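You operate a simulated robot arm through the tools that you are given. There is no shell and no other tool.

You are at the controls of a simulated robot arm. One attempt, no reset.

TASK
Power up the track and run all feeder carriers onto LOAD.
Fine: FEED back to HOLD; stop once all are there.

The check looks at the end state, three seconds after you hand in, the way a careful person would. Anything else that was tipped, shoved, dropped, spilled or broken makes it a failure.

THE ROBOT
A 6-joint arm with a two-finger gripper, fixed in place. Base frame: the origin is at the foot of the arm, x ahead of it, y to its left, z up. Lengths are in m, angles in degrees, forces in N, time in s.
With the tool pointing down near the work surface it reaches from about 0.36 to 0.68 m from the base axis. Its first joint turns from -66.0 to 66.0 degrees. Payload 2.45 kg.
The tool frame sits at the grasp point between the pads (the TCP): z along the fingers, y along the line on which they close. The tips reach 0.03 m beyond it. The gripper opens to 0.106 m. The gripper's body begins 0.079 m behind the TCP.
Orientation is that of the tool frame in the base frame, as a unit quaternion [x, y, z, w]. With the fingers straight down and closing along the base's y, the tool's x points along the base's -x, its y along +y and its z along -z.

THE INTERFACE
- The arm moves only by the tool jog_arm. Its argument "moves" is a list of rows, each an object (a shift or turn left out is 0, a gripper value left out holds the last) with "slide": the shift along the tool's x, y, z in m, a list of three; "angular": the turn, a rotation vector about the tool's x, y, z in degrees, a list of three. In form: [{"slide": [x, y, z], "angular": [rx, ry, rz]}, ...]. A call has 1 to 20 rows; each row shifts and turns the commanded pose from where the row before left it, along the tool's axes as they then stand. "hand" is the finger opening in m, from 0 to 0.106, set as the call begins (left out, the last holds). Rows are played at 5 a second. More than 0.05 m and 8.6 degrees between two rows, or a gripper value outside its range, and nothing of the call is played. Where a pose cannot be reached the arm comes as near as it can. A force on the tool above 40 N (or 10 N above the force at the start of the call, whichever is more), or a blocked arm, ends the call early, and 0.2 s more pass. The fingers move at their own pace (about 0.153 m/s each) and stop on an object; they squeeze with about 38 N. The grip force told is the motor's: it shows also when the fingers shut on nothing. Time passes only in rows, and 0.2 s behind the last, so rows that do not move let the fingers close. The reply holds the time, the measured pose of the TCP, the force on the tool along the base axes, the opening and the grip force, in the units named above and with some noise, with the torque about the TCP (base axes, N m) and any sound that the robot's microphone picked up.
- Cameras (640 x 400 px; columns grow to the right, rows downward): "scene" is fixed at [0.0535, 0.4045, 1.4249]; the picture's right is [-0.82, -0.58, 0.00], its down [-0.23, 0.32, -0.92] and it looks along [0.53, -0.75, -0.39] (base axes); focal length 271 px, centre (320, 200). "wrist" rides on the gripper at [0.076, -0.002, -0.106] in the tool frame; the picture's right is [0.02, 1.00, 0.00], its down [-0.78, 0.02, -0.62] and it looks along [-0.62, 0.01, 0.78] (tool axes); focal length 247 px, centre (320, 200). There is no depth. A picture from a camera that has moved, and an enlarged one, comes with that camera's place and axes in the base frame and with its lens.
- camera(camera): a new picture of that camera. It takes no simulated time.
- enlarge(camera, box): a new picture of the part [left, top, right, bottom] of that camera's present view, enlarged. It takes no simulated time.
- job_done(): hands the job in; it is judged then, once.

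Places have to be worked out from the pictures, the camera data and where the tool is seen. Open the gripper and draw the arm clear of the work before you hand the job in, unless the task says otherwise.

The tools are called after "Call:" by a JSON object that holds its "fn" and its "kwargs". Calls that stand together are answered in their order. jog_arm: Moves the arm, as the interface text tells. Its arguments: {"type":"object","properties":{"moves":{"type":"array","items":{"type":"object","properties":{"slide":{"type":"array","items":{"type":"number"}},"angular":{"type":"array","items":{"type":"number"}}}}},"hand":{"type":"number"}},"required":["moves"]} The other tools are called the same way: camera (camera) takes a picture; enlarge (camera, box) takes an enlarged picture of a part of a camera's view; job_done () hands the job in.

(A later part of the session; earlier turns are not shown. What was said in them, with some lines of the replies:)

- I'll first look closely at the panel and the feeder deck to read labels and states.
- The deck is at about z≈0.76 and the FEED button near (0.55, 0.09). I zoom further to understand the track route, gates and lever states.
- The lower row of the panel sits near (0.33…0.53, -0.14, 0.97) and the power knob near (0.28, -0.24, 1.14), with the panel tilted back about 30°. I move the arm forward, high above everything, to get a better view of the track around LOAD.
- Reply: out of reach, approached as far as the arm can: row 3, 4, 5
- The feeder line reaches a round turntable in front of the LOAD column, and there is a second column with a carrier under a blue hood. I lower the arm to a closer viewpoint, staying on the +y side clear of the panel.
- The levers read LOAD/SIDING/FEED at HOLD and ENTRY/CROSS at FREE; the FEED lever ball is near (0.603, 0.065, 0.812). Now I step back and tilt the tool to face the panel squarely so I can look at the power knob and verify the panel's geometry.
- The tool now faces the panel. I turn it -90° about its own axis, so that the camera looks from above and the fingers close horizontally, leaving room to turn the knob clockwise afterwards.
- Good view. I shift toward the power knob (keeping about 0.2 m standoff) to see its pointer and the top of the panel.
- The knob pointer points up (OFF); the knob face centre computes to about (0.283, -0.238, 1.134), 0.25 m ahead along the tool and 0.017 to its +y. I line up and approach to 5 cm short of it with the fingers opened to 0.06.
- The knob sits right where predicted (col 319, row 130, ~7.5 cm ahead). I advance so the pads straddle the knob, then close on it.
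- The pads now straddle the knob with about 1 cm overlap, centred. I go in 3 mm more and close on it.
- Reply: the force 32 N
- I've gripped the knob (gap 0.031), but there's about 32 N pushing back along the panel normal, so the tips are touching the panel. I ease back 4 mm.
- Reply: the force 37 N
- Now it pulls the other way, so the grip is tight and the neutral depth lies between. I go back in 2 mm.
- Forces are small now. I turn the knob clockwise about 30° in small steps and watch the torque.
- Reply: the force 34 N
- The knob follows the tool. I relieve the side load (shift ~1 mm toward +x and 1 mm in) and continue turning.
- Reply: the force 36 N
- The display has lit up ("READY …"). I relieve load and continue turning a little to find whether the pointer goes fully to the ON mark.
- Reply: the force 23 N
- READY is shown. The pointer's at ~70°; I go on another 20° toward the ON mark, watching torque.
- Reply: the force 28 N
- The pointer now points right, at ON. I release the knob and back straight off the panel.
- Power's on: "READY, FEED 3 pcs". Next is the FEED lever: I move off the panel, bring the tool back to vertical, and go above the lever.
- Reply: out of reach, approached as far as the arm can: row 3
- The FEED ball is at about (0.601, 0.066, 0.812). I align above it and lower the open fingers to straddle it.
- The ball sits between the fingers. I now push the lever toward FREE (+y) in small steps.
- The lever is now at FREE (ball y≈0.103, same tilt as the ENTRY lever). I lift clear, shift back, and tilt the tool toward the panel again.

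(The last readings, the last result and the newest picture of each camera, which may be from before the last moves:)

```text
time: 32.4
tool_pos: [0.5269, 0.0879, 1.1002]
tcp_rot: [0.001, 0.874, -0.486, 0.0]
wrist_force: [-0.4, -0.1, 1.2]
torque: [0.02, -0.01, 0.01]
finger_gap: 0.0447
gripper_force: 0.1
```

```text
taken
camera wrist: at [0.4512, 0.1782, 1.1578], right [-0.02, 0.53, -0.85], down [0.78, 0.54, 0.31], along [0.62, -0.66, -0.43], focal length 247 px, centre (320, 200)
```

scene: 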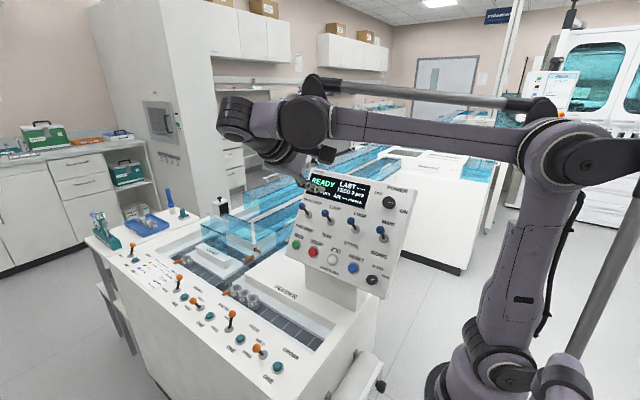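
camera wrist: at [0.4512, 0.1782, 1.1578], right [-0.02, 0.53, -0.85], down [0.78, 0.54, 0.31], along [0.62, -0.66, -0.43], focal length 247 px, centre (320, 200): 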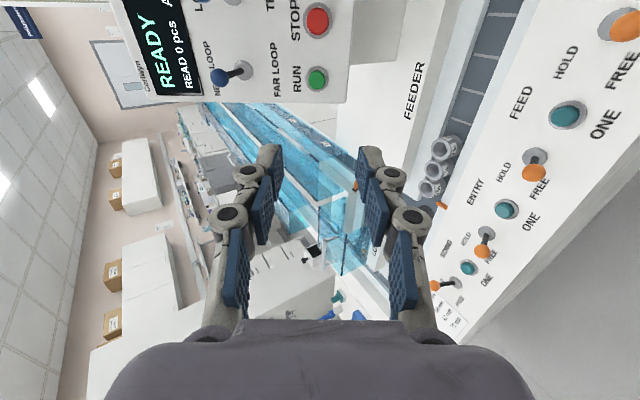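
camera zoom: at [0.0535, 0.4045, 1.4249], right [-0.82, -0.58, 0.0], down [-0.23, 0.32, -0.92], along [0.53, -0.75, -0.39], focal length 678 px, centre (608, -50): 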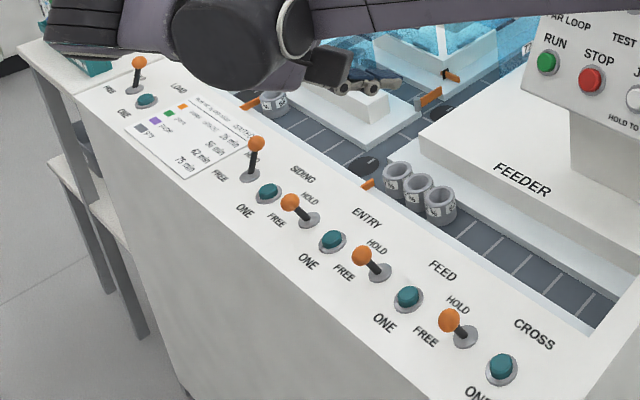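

FEED is at FREE and its gate has retracted; nothing moves yet. RUN lies about 0.27 m ahead, so I close the fingers and approach to ~5 cm from it.

Call:
{"fn": "jog_arm", "kwargs": {"moves": [{"slide": [-0.004, -0.005, 0.03]}, {"slide": [0, 0, 0.04]}, {"slide": [0, 0, 0.04]}, {"slide": [0, 0, 0.04]}, {"slide": [0, 0, 0.04]}, {"slide": [0, 0, 0]}], "hand": 0.0}}

Call:
{"fn": "camera", "kwargs": {"camera": "wrist"}}

Call:
{"fn": "camera", "kwargs": {"camera": "scene"}}

```text
time: 33.8
tool_pos: [0.5319, -0.0764, 1.0015]
tcp_rot: [0.0, 0.875, -0.485, 0.0]
wrist_force: [-0.4, -0.3, 0.1]
torque: [-0.04, 0.01, -0.01]
finger_gap: 0.0
gripper_force: 28.6
```

```text
taken
camera wrist: at [0.455, 0.0138, 1.059], right [-0.02, 0.53, -0.85], down [0.78, 0.54, 0.31], along [0.62, -0.66, -0.43], focal length 247 px, centre (320, 200)
```

wrist: 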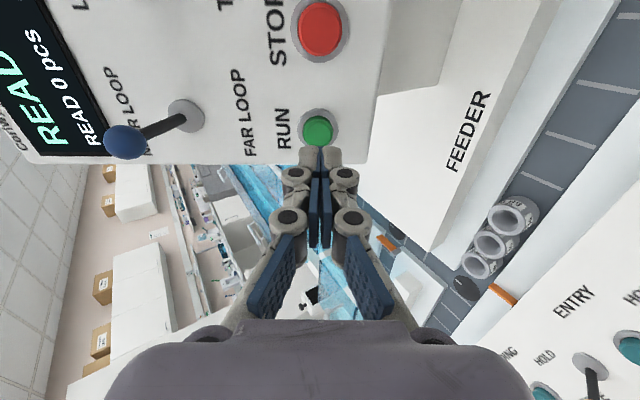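

```text
taken
```

scene: 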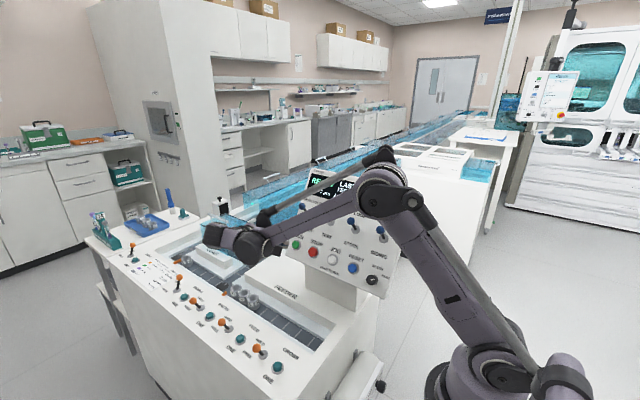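

RUN is dead ahead (~5 cm from the closed tips, 2 mm off). I correct and press gently in small steps.

Call:
{"fn": "jog_arm", "kwargs": {"moves": [{"slide": [-0.002, -0.0015, 0.02]}, {"slide": [0, 0, 0.02]}, {"slide": [0, 0, 0.004]}, {"slide": [0, 0, 0.003]}, {"slide": [0, 0, 0.003]}, {"slide": [0, 0, 0.002]}]}}

Call:
{"fn": "camera", "kwargs": {"camera": "wrist"}}

```text
time: 35.2
tool_pos: [0.533, -0.1201, 0.9773]
tcp_rot: [0.0, 0.875, -0.485, 0.001]
wrist_force: [0.1, 0.8, -0.3]
torque: [0.03, -0.02, 0.02]
finger_gap: 0.0001
gripper_force: 28.1
```

```text
taken
camera wrist: at [0.4559, -0.0304, 1.0346], right [-0.02, 0.53, -0.85], down [0.78, 0.54, 0.32], along [0.62, -0.66, -0.43], focal length 247 px, centre (320, 200)
```

wrist: 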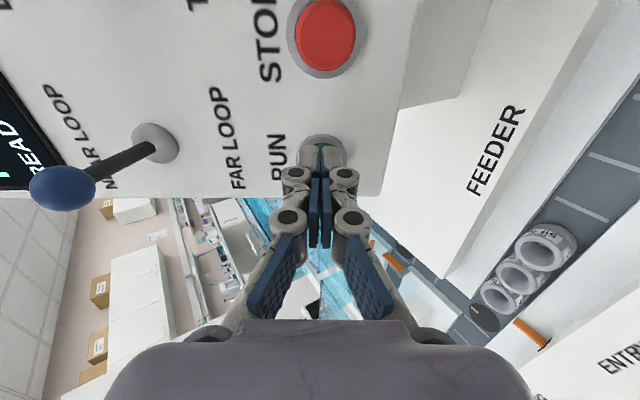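

No contact yet. I keep advancing in 2 mm steps.

Call:
{"fn": "jog_arm", "kwargs": {"moves": [{"slide": [0, 0, 0.002]}, {"slide": [0, 0, 0.002]}, {"slide": [0, 0, 0.002]}]}}

Call:
{"fn": "camera", "kwargs": {"camera": "wrist"}}

```text
time: 36.0
tool_pos: [0.533, -0.1245, 0.9752]
tcp_rot: [0.001, 0.875, -0.485, -0.001]
wrist_force: [-0.7, 1.3, 2.6]
torque: [-0.04, 0.01, -0.03]
finger_gap: 0.0002
gripper_force: 28.8
heard: click
```

```text
taken
camera wrist: at [0.4563, -0.0345, 1.0319], right [-0.02, 0.53, -0.85], down [0.78, 0.54, 0.31], along [0.62, -0.66, -0.43], focal length 247 px, centre (320, 200)
```

wrist: 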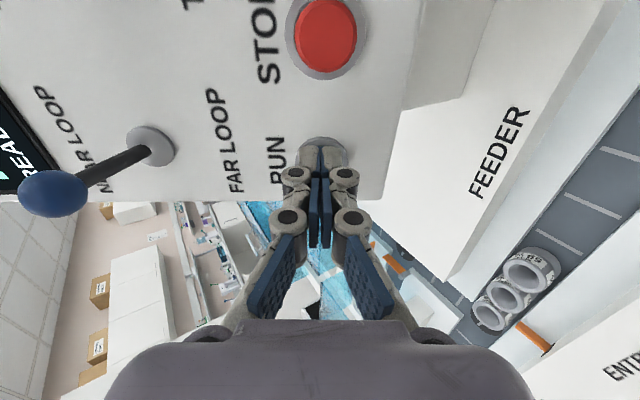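

A click was heard and the carriers have started to move. I check the scene before anything else.

Call:
{"fn": "enlarge", "kwargs": {"camera": "scene", "box": [160, 160, 420, 330]}}

Call:
{"fn": "enlarge", "kwargs": {"camera": "scene", "box": [160, 215, 290, 315]}}

```text
2.35 times, centred on (290, 245) of scene
camera zoom: at [0.0534, 0.4045, 1.4249], right [-0.82, -0.58, 0.0], down [-0.23, 0.32, -0.92], along [0.53, -0.75, -0.39], focal length 638 px, centre (391, 94)
```

zoom: 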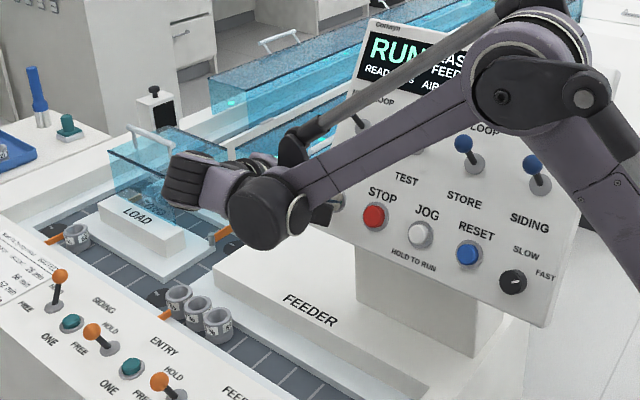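

```text
4.00 times, centred on (225, 265) of scene
camera zoom: at [0.0534, 0.4045, 1.4249], right [-0.82, -0.58, 0.0], down [-0.23, 0.32, -0.92], along [0.53, -0.75, -0.39], focal length 1085 px, centre (700, -60)
```

zoom: 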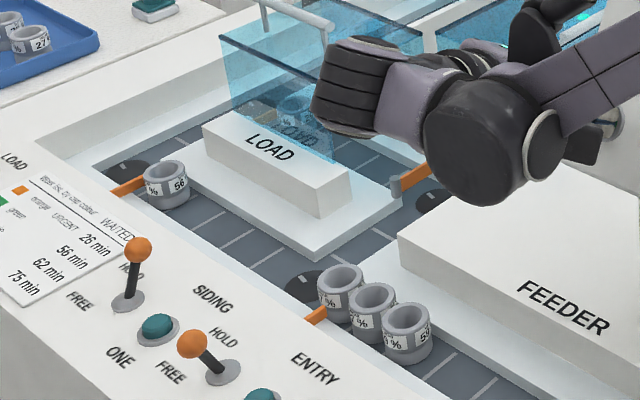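

The display shows RUN and the feeder carriers creep forward. I back off the button 5 cm and shift in front of STOP to be ready.

Call:
{"fn": "jog_arm", "kwargs": {"moves": [{"slide": [0, 0, -0.025]}, {"slide": [0.02, 0, -0.025]}, {"slide": [0.043, 0, 0]}]}}

Call:
{"fn": "enlarge", "kwargs": {"camera": "scene", "box": [160, 160, 420, 330]}}

Call:
{"fn": "camera", "kwargs": {"camera": "wrist"}}

```text
time: 36.8
tool_pos: [0.4674, -0.0806, 1.0025]
tcp_rot: [0.001, 0.875, -0.485, -0.001]
wrist_force: [0.4, -0.4, 0.0]
torque: [-0.03, 0.0, 0.01]
finger_gap: 0.0001
gripper_force: 28.4
```

```text
2.35 times, centred on (290, 245) of scene
camera zoom: at [0.0535, 0.4045, 1.4249], right [-0.82, -0.58, 0.0], down [-0.23, 0.32, -0.92], along [0.53, -0.75, -0.39], focal length 638 px, centre (391, 94)
```

zoom: 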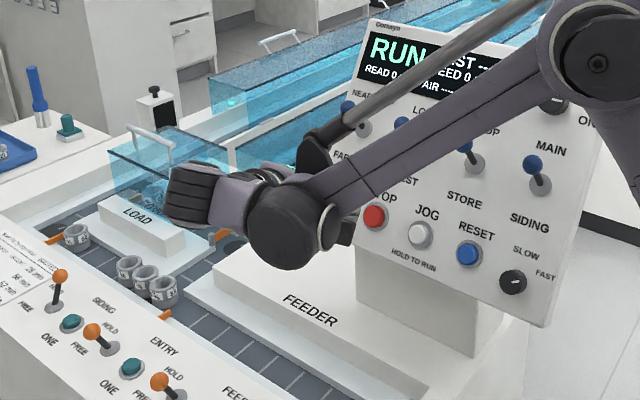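

```text
taken
camera wrist: at [0.3925, 0.0082, 1.0599], right [-0.02, 0.53, -0.85], down [0.78, 0.54, 0.32], along [0.62, -0.66, -0.43], focal length 247 px, centre (320, 200)
```

wrist: 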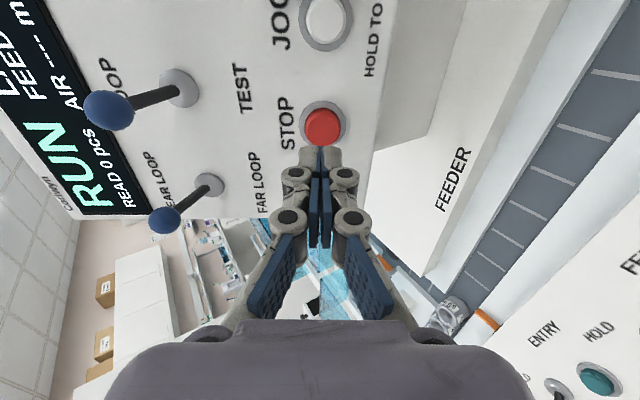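

All three feeder carriers have passed the junction and are running down the LOAD column (FEED 0). I hover closer to STOP for a moment while they queue up.

Call:
{"fn": "jog_arm", "kwargs": {"moves": [{"slide": [0, 0.001, 0.02]}, {"slide": [0, 0, 0.015]}, {"slide": [0, 0, 0.005]}]}}

Call:
{"fn": "enlarge", "kwargs": {"camera": "scene", "box": [160, 160, 420, 330]}}

Call:
{"fn": "enlarge", "kwargs": {"camera": "scene", "box": [160, 215, 290, 315]}}

```text
time: 37.6
tool_pos: [0.4686, -0.1142, 0.9799]
tcp_rot: [0.0, 0.875, -0.485, 0.001]
wrist_force: [1.4, 0.7, -0.2]
torque: [0.02, 0.04, 0.02]
finger_gap: 0.0
gripper_force: 28.3
```

```text
2.35 times, centred on (290, 245) of scene
camera zoom: at [0.0535, 0.4045, 1.4249], right [-0.82, -0.58, 0.0], down [-0.23, 0.32, -0.92], along [0.53, -0.75, -0.39], focal length 638 px, centre (391, 94)
```

zoom: 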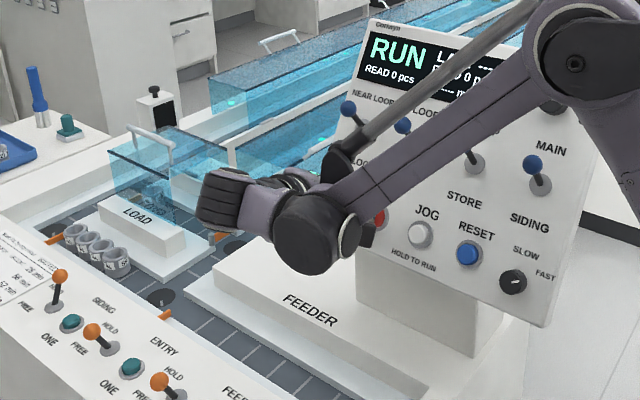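

```text
4.00 times, centred on (225, 265) of scene
camera zoom: at [0.0535, 0.4045, 1.4249], right [-0.82, -0.58, 0.0], down [-0.23, 0.32, -0.92], along [0.53, -0.75, -0.39], focal length 1085 px, centre (700, -60)
```

zoom: 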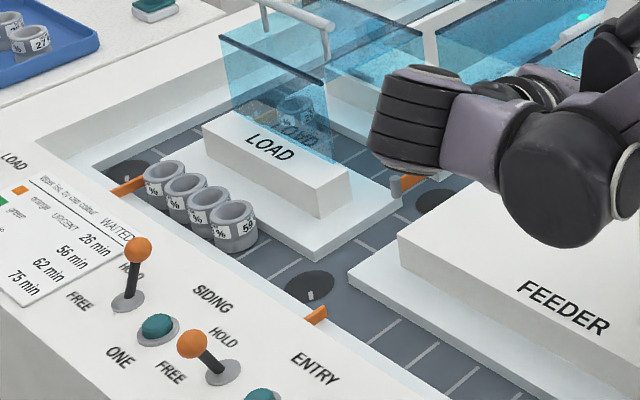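

All four carriers (the original plus three) are queued at LOAD. I press STOP now.

Call:
{"fn": "jog_arm", "kwargs": {"moves": [{"slide": [0, 0, 0.005]}, {"slide": [0, 0, 0.003]}, {"slide": [0, 0, 0.002]}, {"slide": [0, 0, 0.002]}]}}

Call:
{"fn": "enlarge", "kwargs": {"camera": "scene", "box": [160, 160, 420, 330]}}

```text
time: 38.6
tool_pos: [0.4697, -0.1246, 0.9742]
tcp_rot: [-0.001, 0.874, -0.486, 0.0]
wrist_force: [-2.0, 10.5, 9.3]
torque: [-0.12, 0.03, -0.07]
finger_gap: 0.0059
gripper_force: 28.0
heard: click
```

```text
2.35 times, centred on (290, 245) of scene
camera zoom: at [0.0533, 0.4048, 1.4248], right [-0.82, -0.58, 0.0], down [-0.23, 0.32, -0.92], along [0.53, -0.75, -0.39], focal length 638 px, centre (391, 94)
```

zoom: 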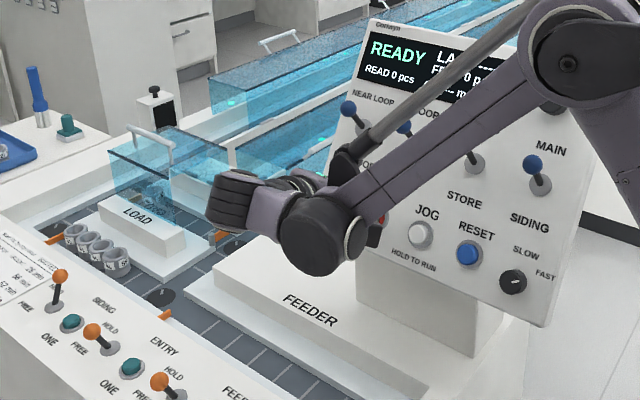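

Display is back to READY with everything on LOAD. I back off from STOP straight out.

Call:
{"fn": "jog_arm", "kwargs": {"moves": [{"slide": [0, 0, -0.01]}, {"slide": [0, 0, -0.04]}, {"slide": [0, 0, -0.04]}, {"slide": [0, 0, -0.04]}, {"slide": [0, 0, -0.04]}, {"slide": [0, 0, -0.04]}]}}

Call:
{"fn": "jog_arm", "kwargs": {"moves": [{"slide": [-0.025, 0, -0.018]}, {"slide": [-0.025, 0, -0.018]}, {"angular": [-8.3, 0, 0]}, {"angular": [-8.3, 0, 0]}, {"angular": [-8.3, 0, 0]}, {"angular": [-8.3, 0, 0]}, {"angular": [-8.3, 0, 0]}, {"angular": [-8.3, 0, 0]}, {"angular": [-8.2, 0, 0]}, {"slide": [-0.0203, 0.0048, 0.0385]}, {"slide": [-0.0203, 0.0048, 0.0385]}, {"slide": [-0.0203, 0.0048, 0.0385]}, {"slide": [-0.0203, 0.0048, 0.0385]}, {"slide": [0, 0, 0]}], "hand": 0.045}}

Call:
{"fn": "camera", "kwargs": {"camera": "wrist"}}

Call:
{"fn": "enlarge", "kwargs": {"camera": "scene", "box": [160, 160, 420, 330]}}

```text
time: 40.0
tool_pos: [0.4678, 0.0529, 1.0857]
tcp_rot: [0.0, 0.875, -0.485, 0.0]
wrist_force: [-0.8, -0.2, -0.8]
torque: [-0.01, -0.02, 0.02]
finger_gap: 0.0
gripper_force: 28.3
```

```text
time: 43.0
tool_pos: [0.5995, 0.1013, 0.9521]
tcp_rot: [0.0, 1.0, 0.0, -0.001]
wrist_force: [-0.7, 0.0, -0.4]
torque: [0.01, -0.02, -0.01]
finger_gap: 0.0449
gripper_force: 0.1
```

```text
taken
camera wrist: at [0.5235, 0.1002, 1.0573], right [-0.02, 1.0, 0.0], down [0.78, 0.02, 0.62], along [0.62, 0.01, -0.78], focal length 247 px, centre (320, 200)
```

wrist: 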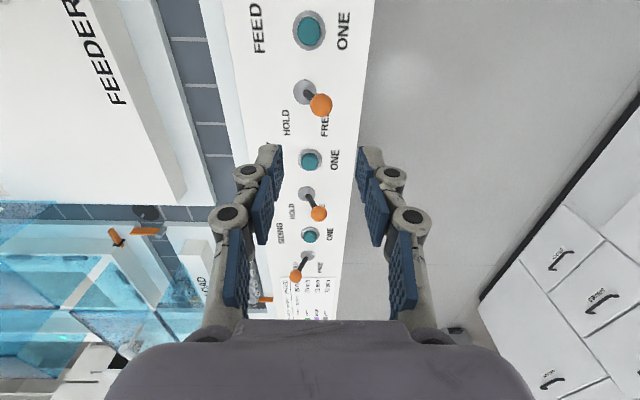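

```text
2.35 times, centred on (290, 245) of scene
camera zoom: at [0.0535, 0.4045, 1.4249], right [-0.82, -0.58, 0.0], down [-0.23, 0.32, -0.92], along [0.53, -0.75, -0.39], focal length 638 px, centre (391, 94)
```

zoom: 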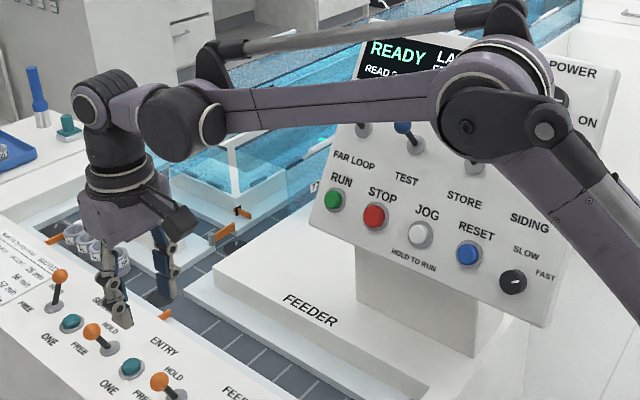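

The FEED ball is at about (0.600, 0.102), right below the tool. I descend to straddle it and push it back to HOLD (-y).

Call:
{"fn": "jog_arm", "kwargs": {"moves": [{"slide": [0, 0.001, 0.04]}, {"slide": [0, 0, 0.04]}, {"slide": [0, 0, 0.03]}, {"slide": [0, 0, 0.015]}, {"slide": [0, 0, 0]}]}}

Call:
{"fn": "jog_arm", "kwargs": {"moves": [{"slide": [0, -0.01, 0]}, {"slide": [0, -0.01, 0]}, {"slide": [0, -0.01, 0]}, {"slide": [0, -0.01, 0]}, {"slide": [0, -0.007, 0]}, {"slide": [0, 0, 0]}]}}

Call:
{"fn": "camera", "kwargs": {"camera": "wrist"}}

```text
time: 44.2
tool_pos: [0.6023, 0.1021, 0.8242]
tcp_rot: [0.001, 1.0, 0.0, 0.0]
wrist_force: [0.4, 0.1, 0.1]
torque: [0.0, -0.01, -0.03]
finger_gap: 0.045
gripper_force: 0.1
```

```text
time: 45.6
tool_pos: [0.6001, 0.0556, 0.8236]
tcp_rot: [0.0, 1.0, -0.001, 0.001]
wrist_force: [-0.2, 1.7, 0.1]
torque: [0.05, 0.0, -0.01]
finger_gap: 0.0463
gripper_force: 1.2
```

```text
taken
camera wrist: at [0.524, 0.0542, 0.9287], right [-0.02, 1.0, 0.0], down [0.78, 0.02, 0.62], along [0.62, 0.01, -0.78], focal length 247 px, centre (320, 200)
```

wrist: 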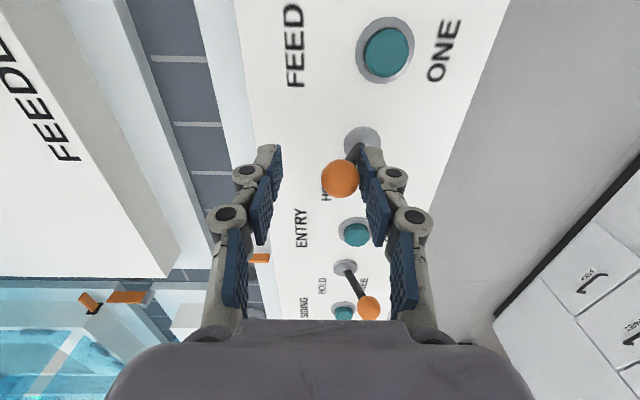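

The lever is at HOLD (ball y≈0.067, as at the start) and meets its stop. I nudge 1 mm more, then back off and lift clear to verify.

Call:
{"fn": "jog_arm", "kwargs": {"moves": [{"slide": [0, -0.001, 0]}, {"slide": [0, 0.01, 0]}, {"slide": [0, 0, -0.02]}, {"slide": [0, 0, -0.045]}, {"slide": [0, 0, -0.045]}, {"slide": [0, 0, -0.045]}, {"slide": [0, 0, -0.045]}, {"slide": [0.03, 0, -0.03]}, {"slide": [0.04, 0, -0.02]}, {"slide": [0.04, 0, -0.02]}, {"slide": [0.04, 0, -0.02]}, {"slide": [0, 0, 0]}]}}

Call:
{"fn": "camera", "kwargs": {"camera": "wrist"}}

Call:
{"fn": "camera", "kwargs": {"camera": "scene"}}

Call:
{"fn": "enlarge", "kwargs": {"camera": "scene", "box": [90, 215, 290, 385]}}

Call:
{"fn": "enlarge", "kwargs": {"camera": "scene", "box": [280, 160, 420, 300]}}

```text
time: 48.2
tool_pos: [0.4505, 0.0637, 1.1161]
tcp_rot: [0.0, 1.0, -0.001, 0.001]
wrist_force: [0.6, -0.6, -0.3]
torque: [-0.03, 0.0, -0.01]
finger_gap: 0.0455
gripper_force: 0.0
```

```text
taken
camera wrist: at [0.3738, 0.0631, 1.2216], right [-0.02, 1.0, 0.0], down [0.78, 0.02, 0.62], along [0.62, 0.01, -0.78], focal length 247 px, centre (320, 200)
```

wrist: 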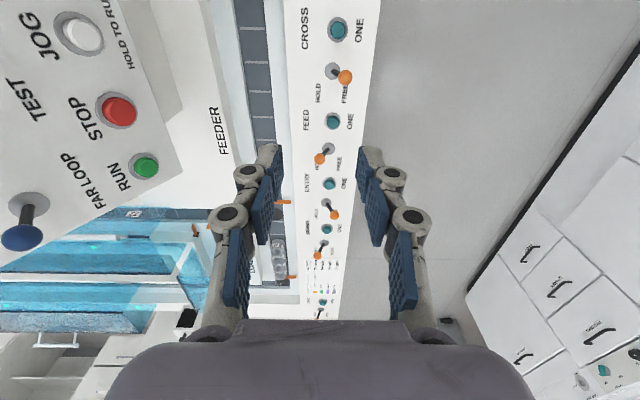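

```text
taken
```

scene: 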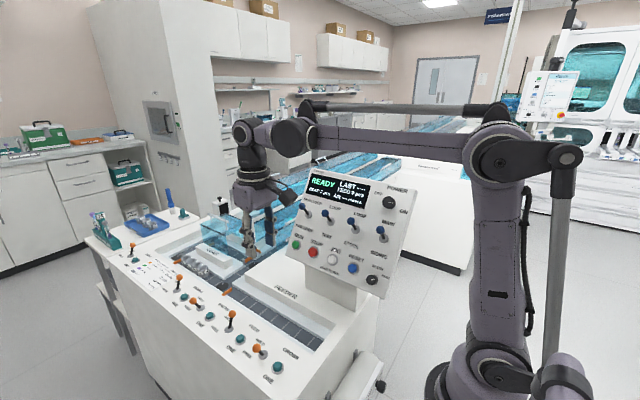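

```text
2.35 times, centred on (190, 300) of scene
camera zoom: at [0.0534, 0.4045, 1.4249], right [-0.82, -0.58, 0.0], down [-0.23, 0.32, -0.92], along [0.53, -0.75, -0.39], focal length 638 px, centre (626, -35)
```

zoom: 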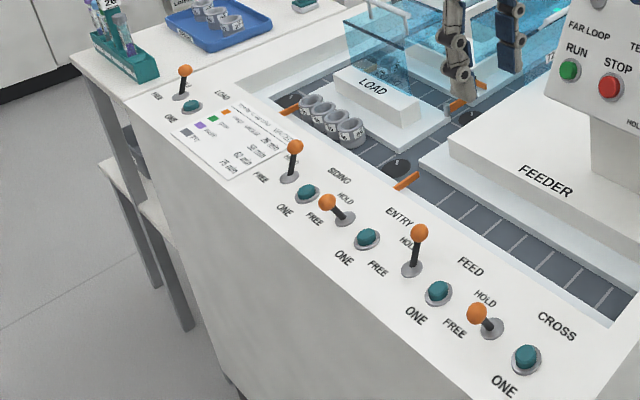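

```text
2.86 times, centred on (350, 230) of scene
camera zoom: at [0.0534, 0.4045, 1.4249], right [-0.82, -0.58, 0.0], down [-0.23, 0.32, -0.92], along [0.53, -0.75, -0.39], focal length 775 px, centre (234, 114)
```

zoom: 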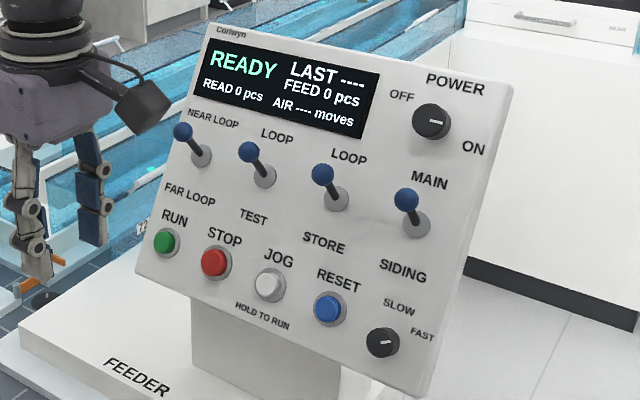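

Everything is in place: power ON, track stopped (READY), FEED 0 pcs, FEED lever at HOLD with its gate out, four carriers standing on LOAD, other levers untouched. I raise the arm clear with the gripper open.

Call:
{"fn": "jog_arm", "kwargs": {"moves": [{"slide": [0.02, 0, -0.035]}, {"slide": [0.02, 0, -0.035]}, {"slide": [0.02, 0, -0.035]}, {"slide": [0.02, 0, -0.035]}, {"slide": [0.02, 0, -0.035]}, {"slide": [0, 0, 0]}, {"slide": [0, 0, 0]}], "hand": 0.106}}

Call:
{"fn": "enlarge", "kwargs": {"camera": "scene", "box": [150, 180, 420, 350]}}

```text
time: 49.8
tool_pos: [0.3494, 0.061, 1.2918]
tcp_rot: [0.0, 1.0, -0.001, 0.0]
wrist_force: [-0.1, 0.2, 0.1]
torque: [-0.01, 0.01, 0.04]
finger_gap: 0.1062
gripper_force: 0.0
```

```text
2.35 times, centred on (285, 265) of scene
camera zoom: at [0.0535, 0.4045, 1.4249], right [-0.82, -0.58, 0.0], down [-0.23, 0.32, -0.92], along [0.53, -0.75, -0.39], focal length 638 px, centre (402, 47)
```

zoom: 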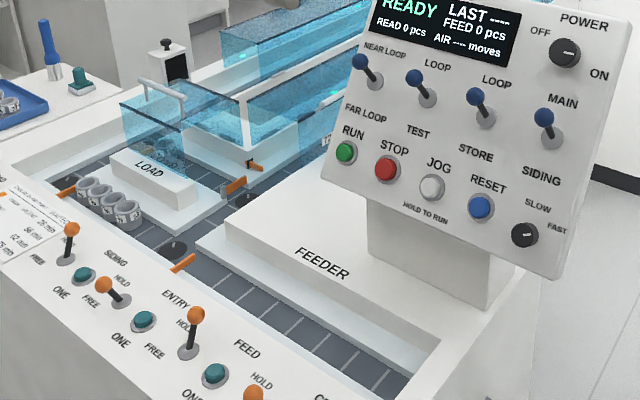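

The final state is confirmed and the arm is clear, so I hand in the job.

Call:
{"fn": "job_done", "kwargs": {}}

```text
The job is handed in.
```

The track is powered up, and all three feeder carriers are now on LOAD, queued behind the one that was already there.

- **Track:** I pressed STOP once all three had arrived. The display shows READY and FEED 0 pcs.
- **FEED:** the lever is back at HOLD and its gate is out again.
- **Everything else:** the other levers and the speed knob look as they did at the start. I saw nothing tipped or knocked over.

The gripper is open and the arm is raised clear of the work. The job is handed in; I haven't seen the check's result.
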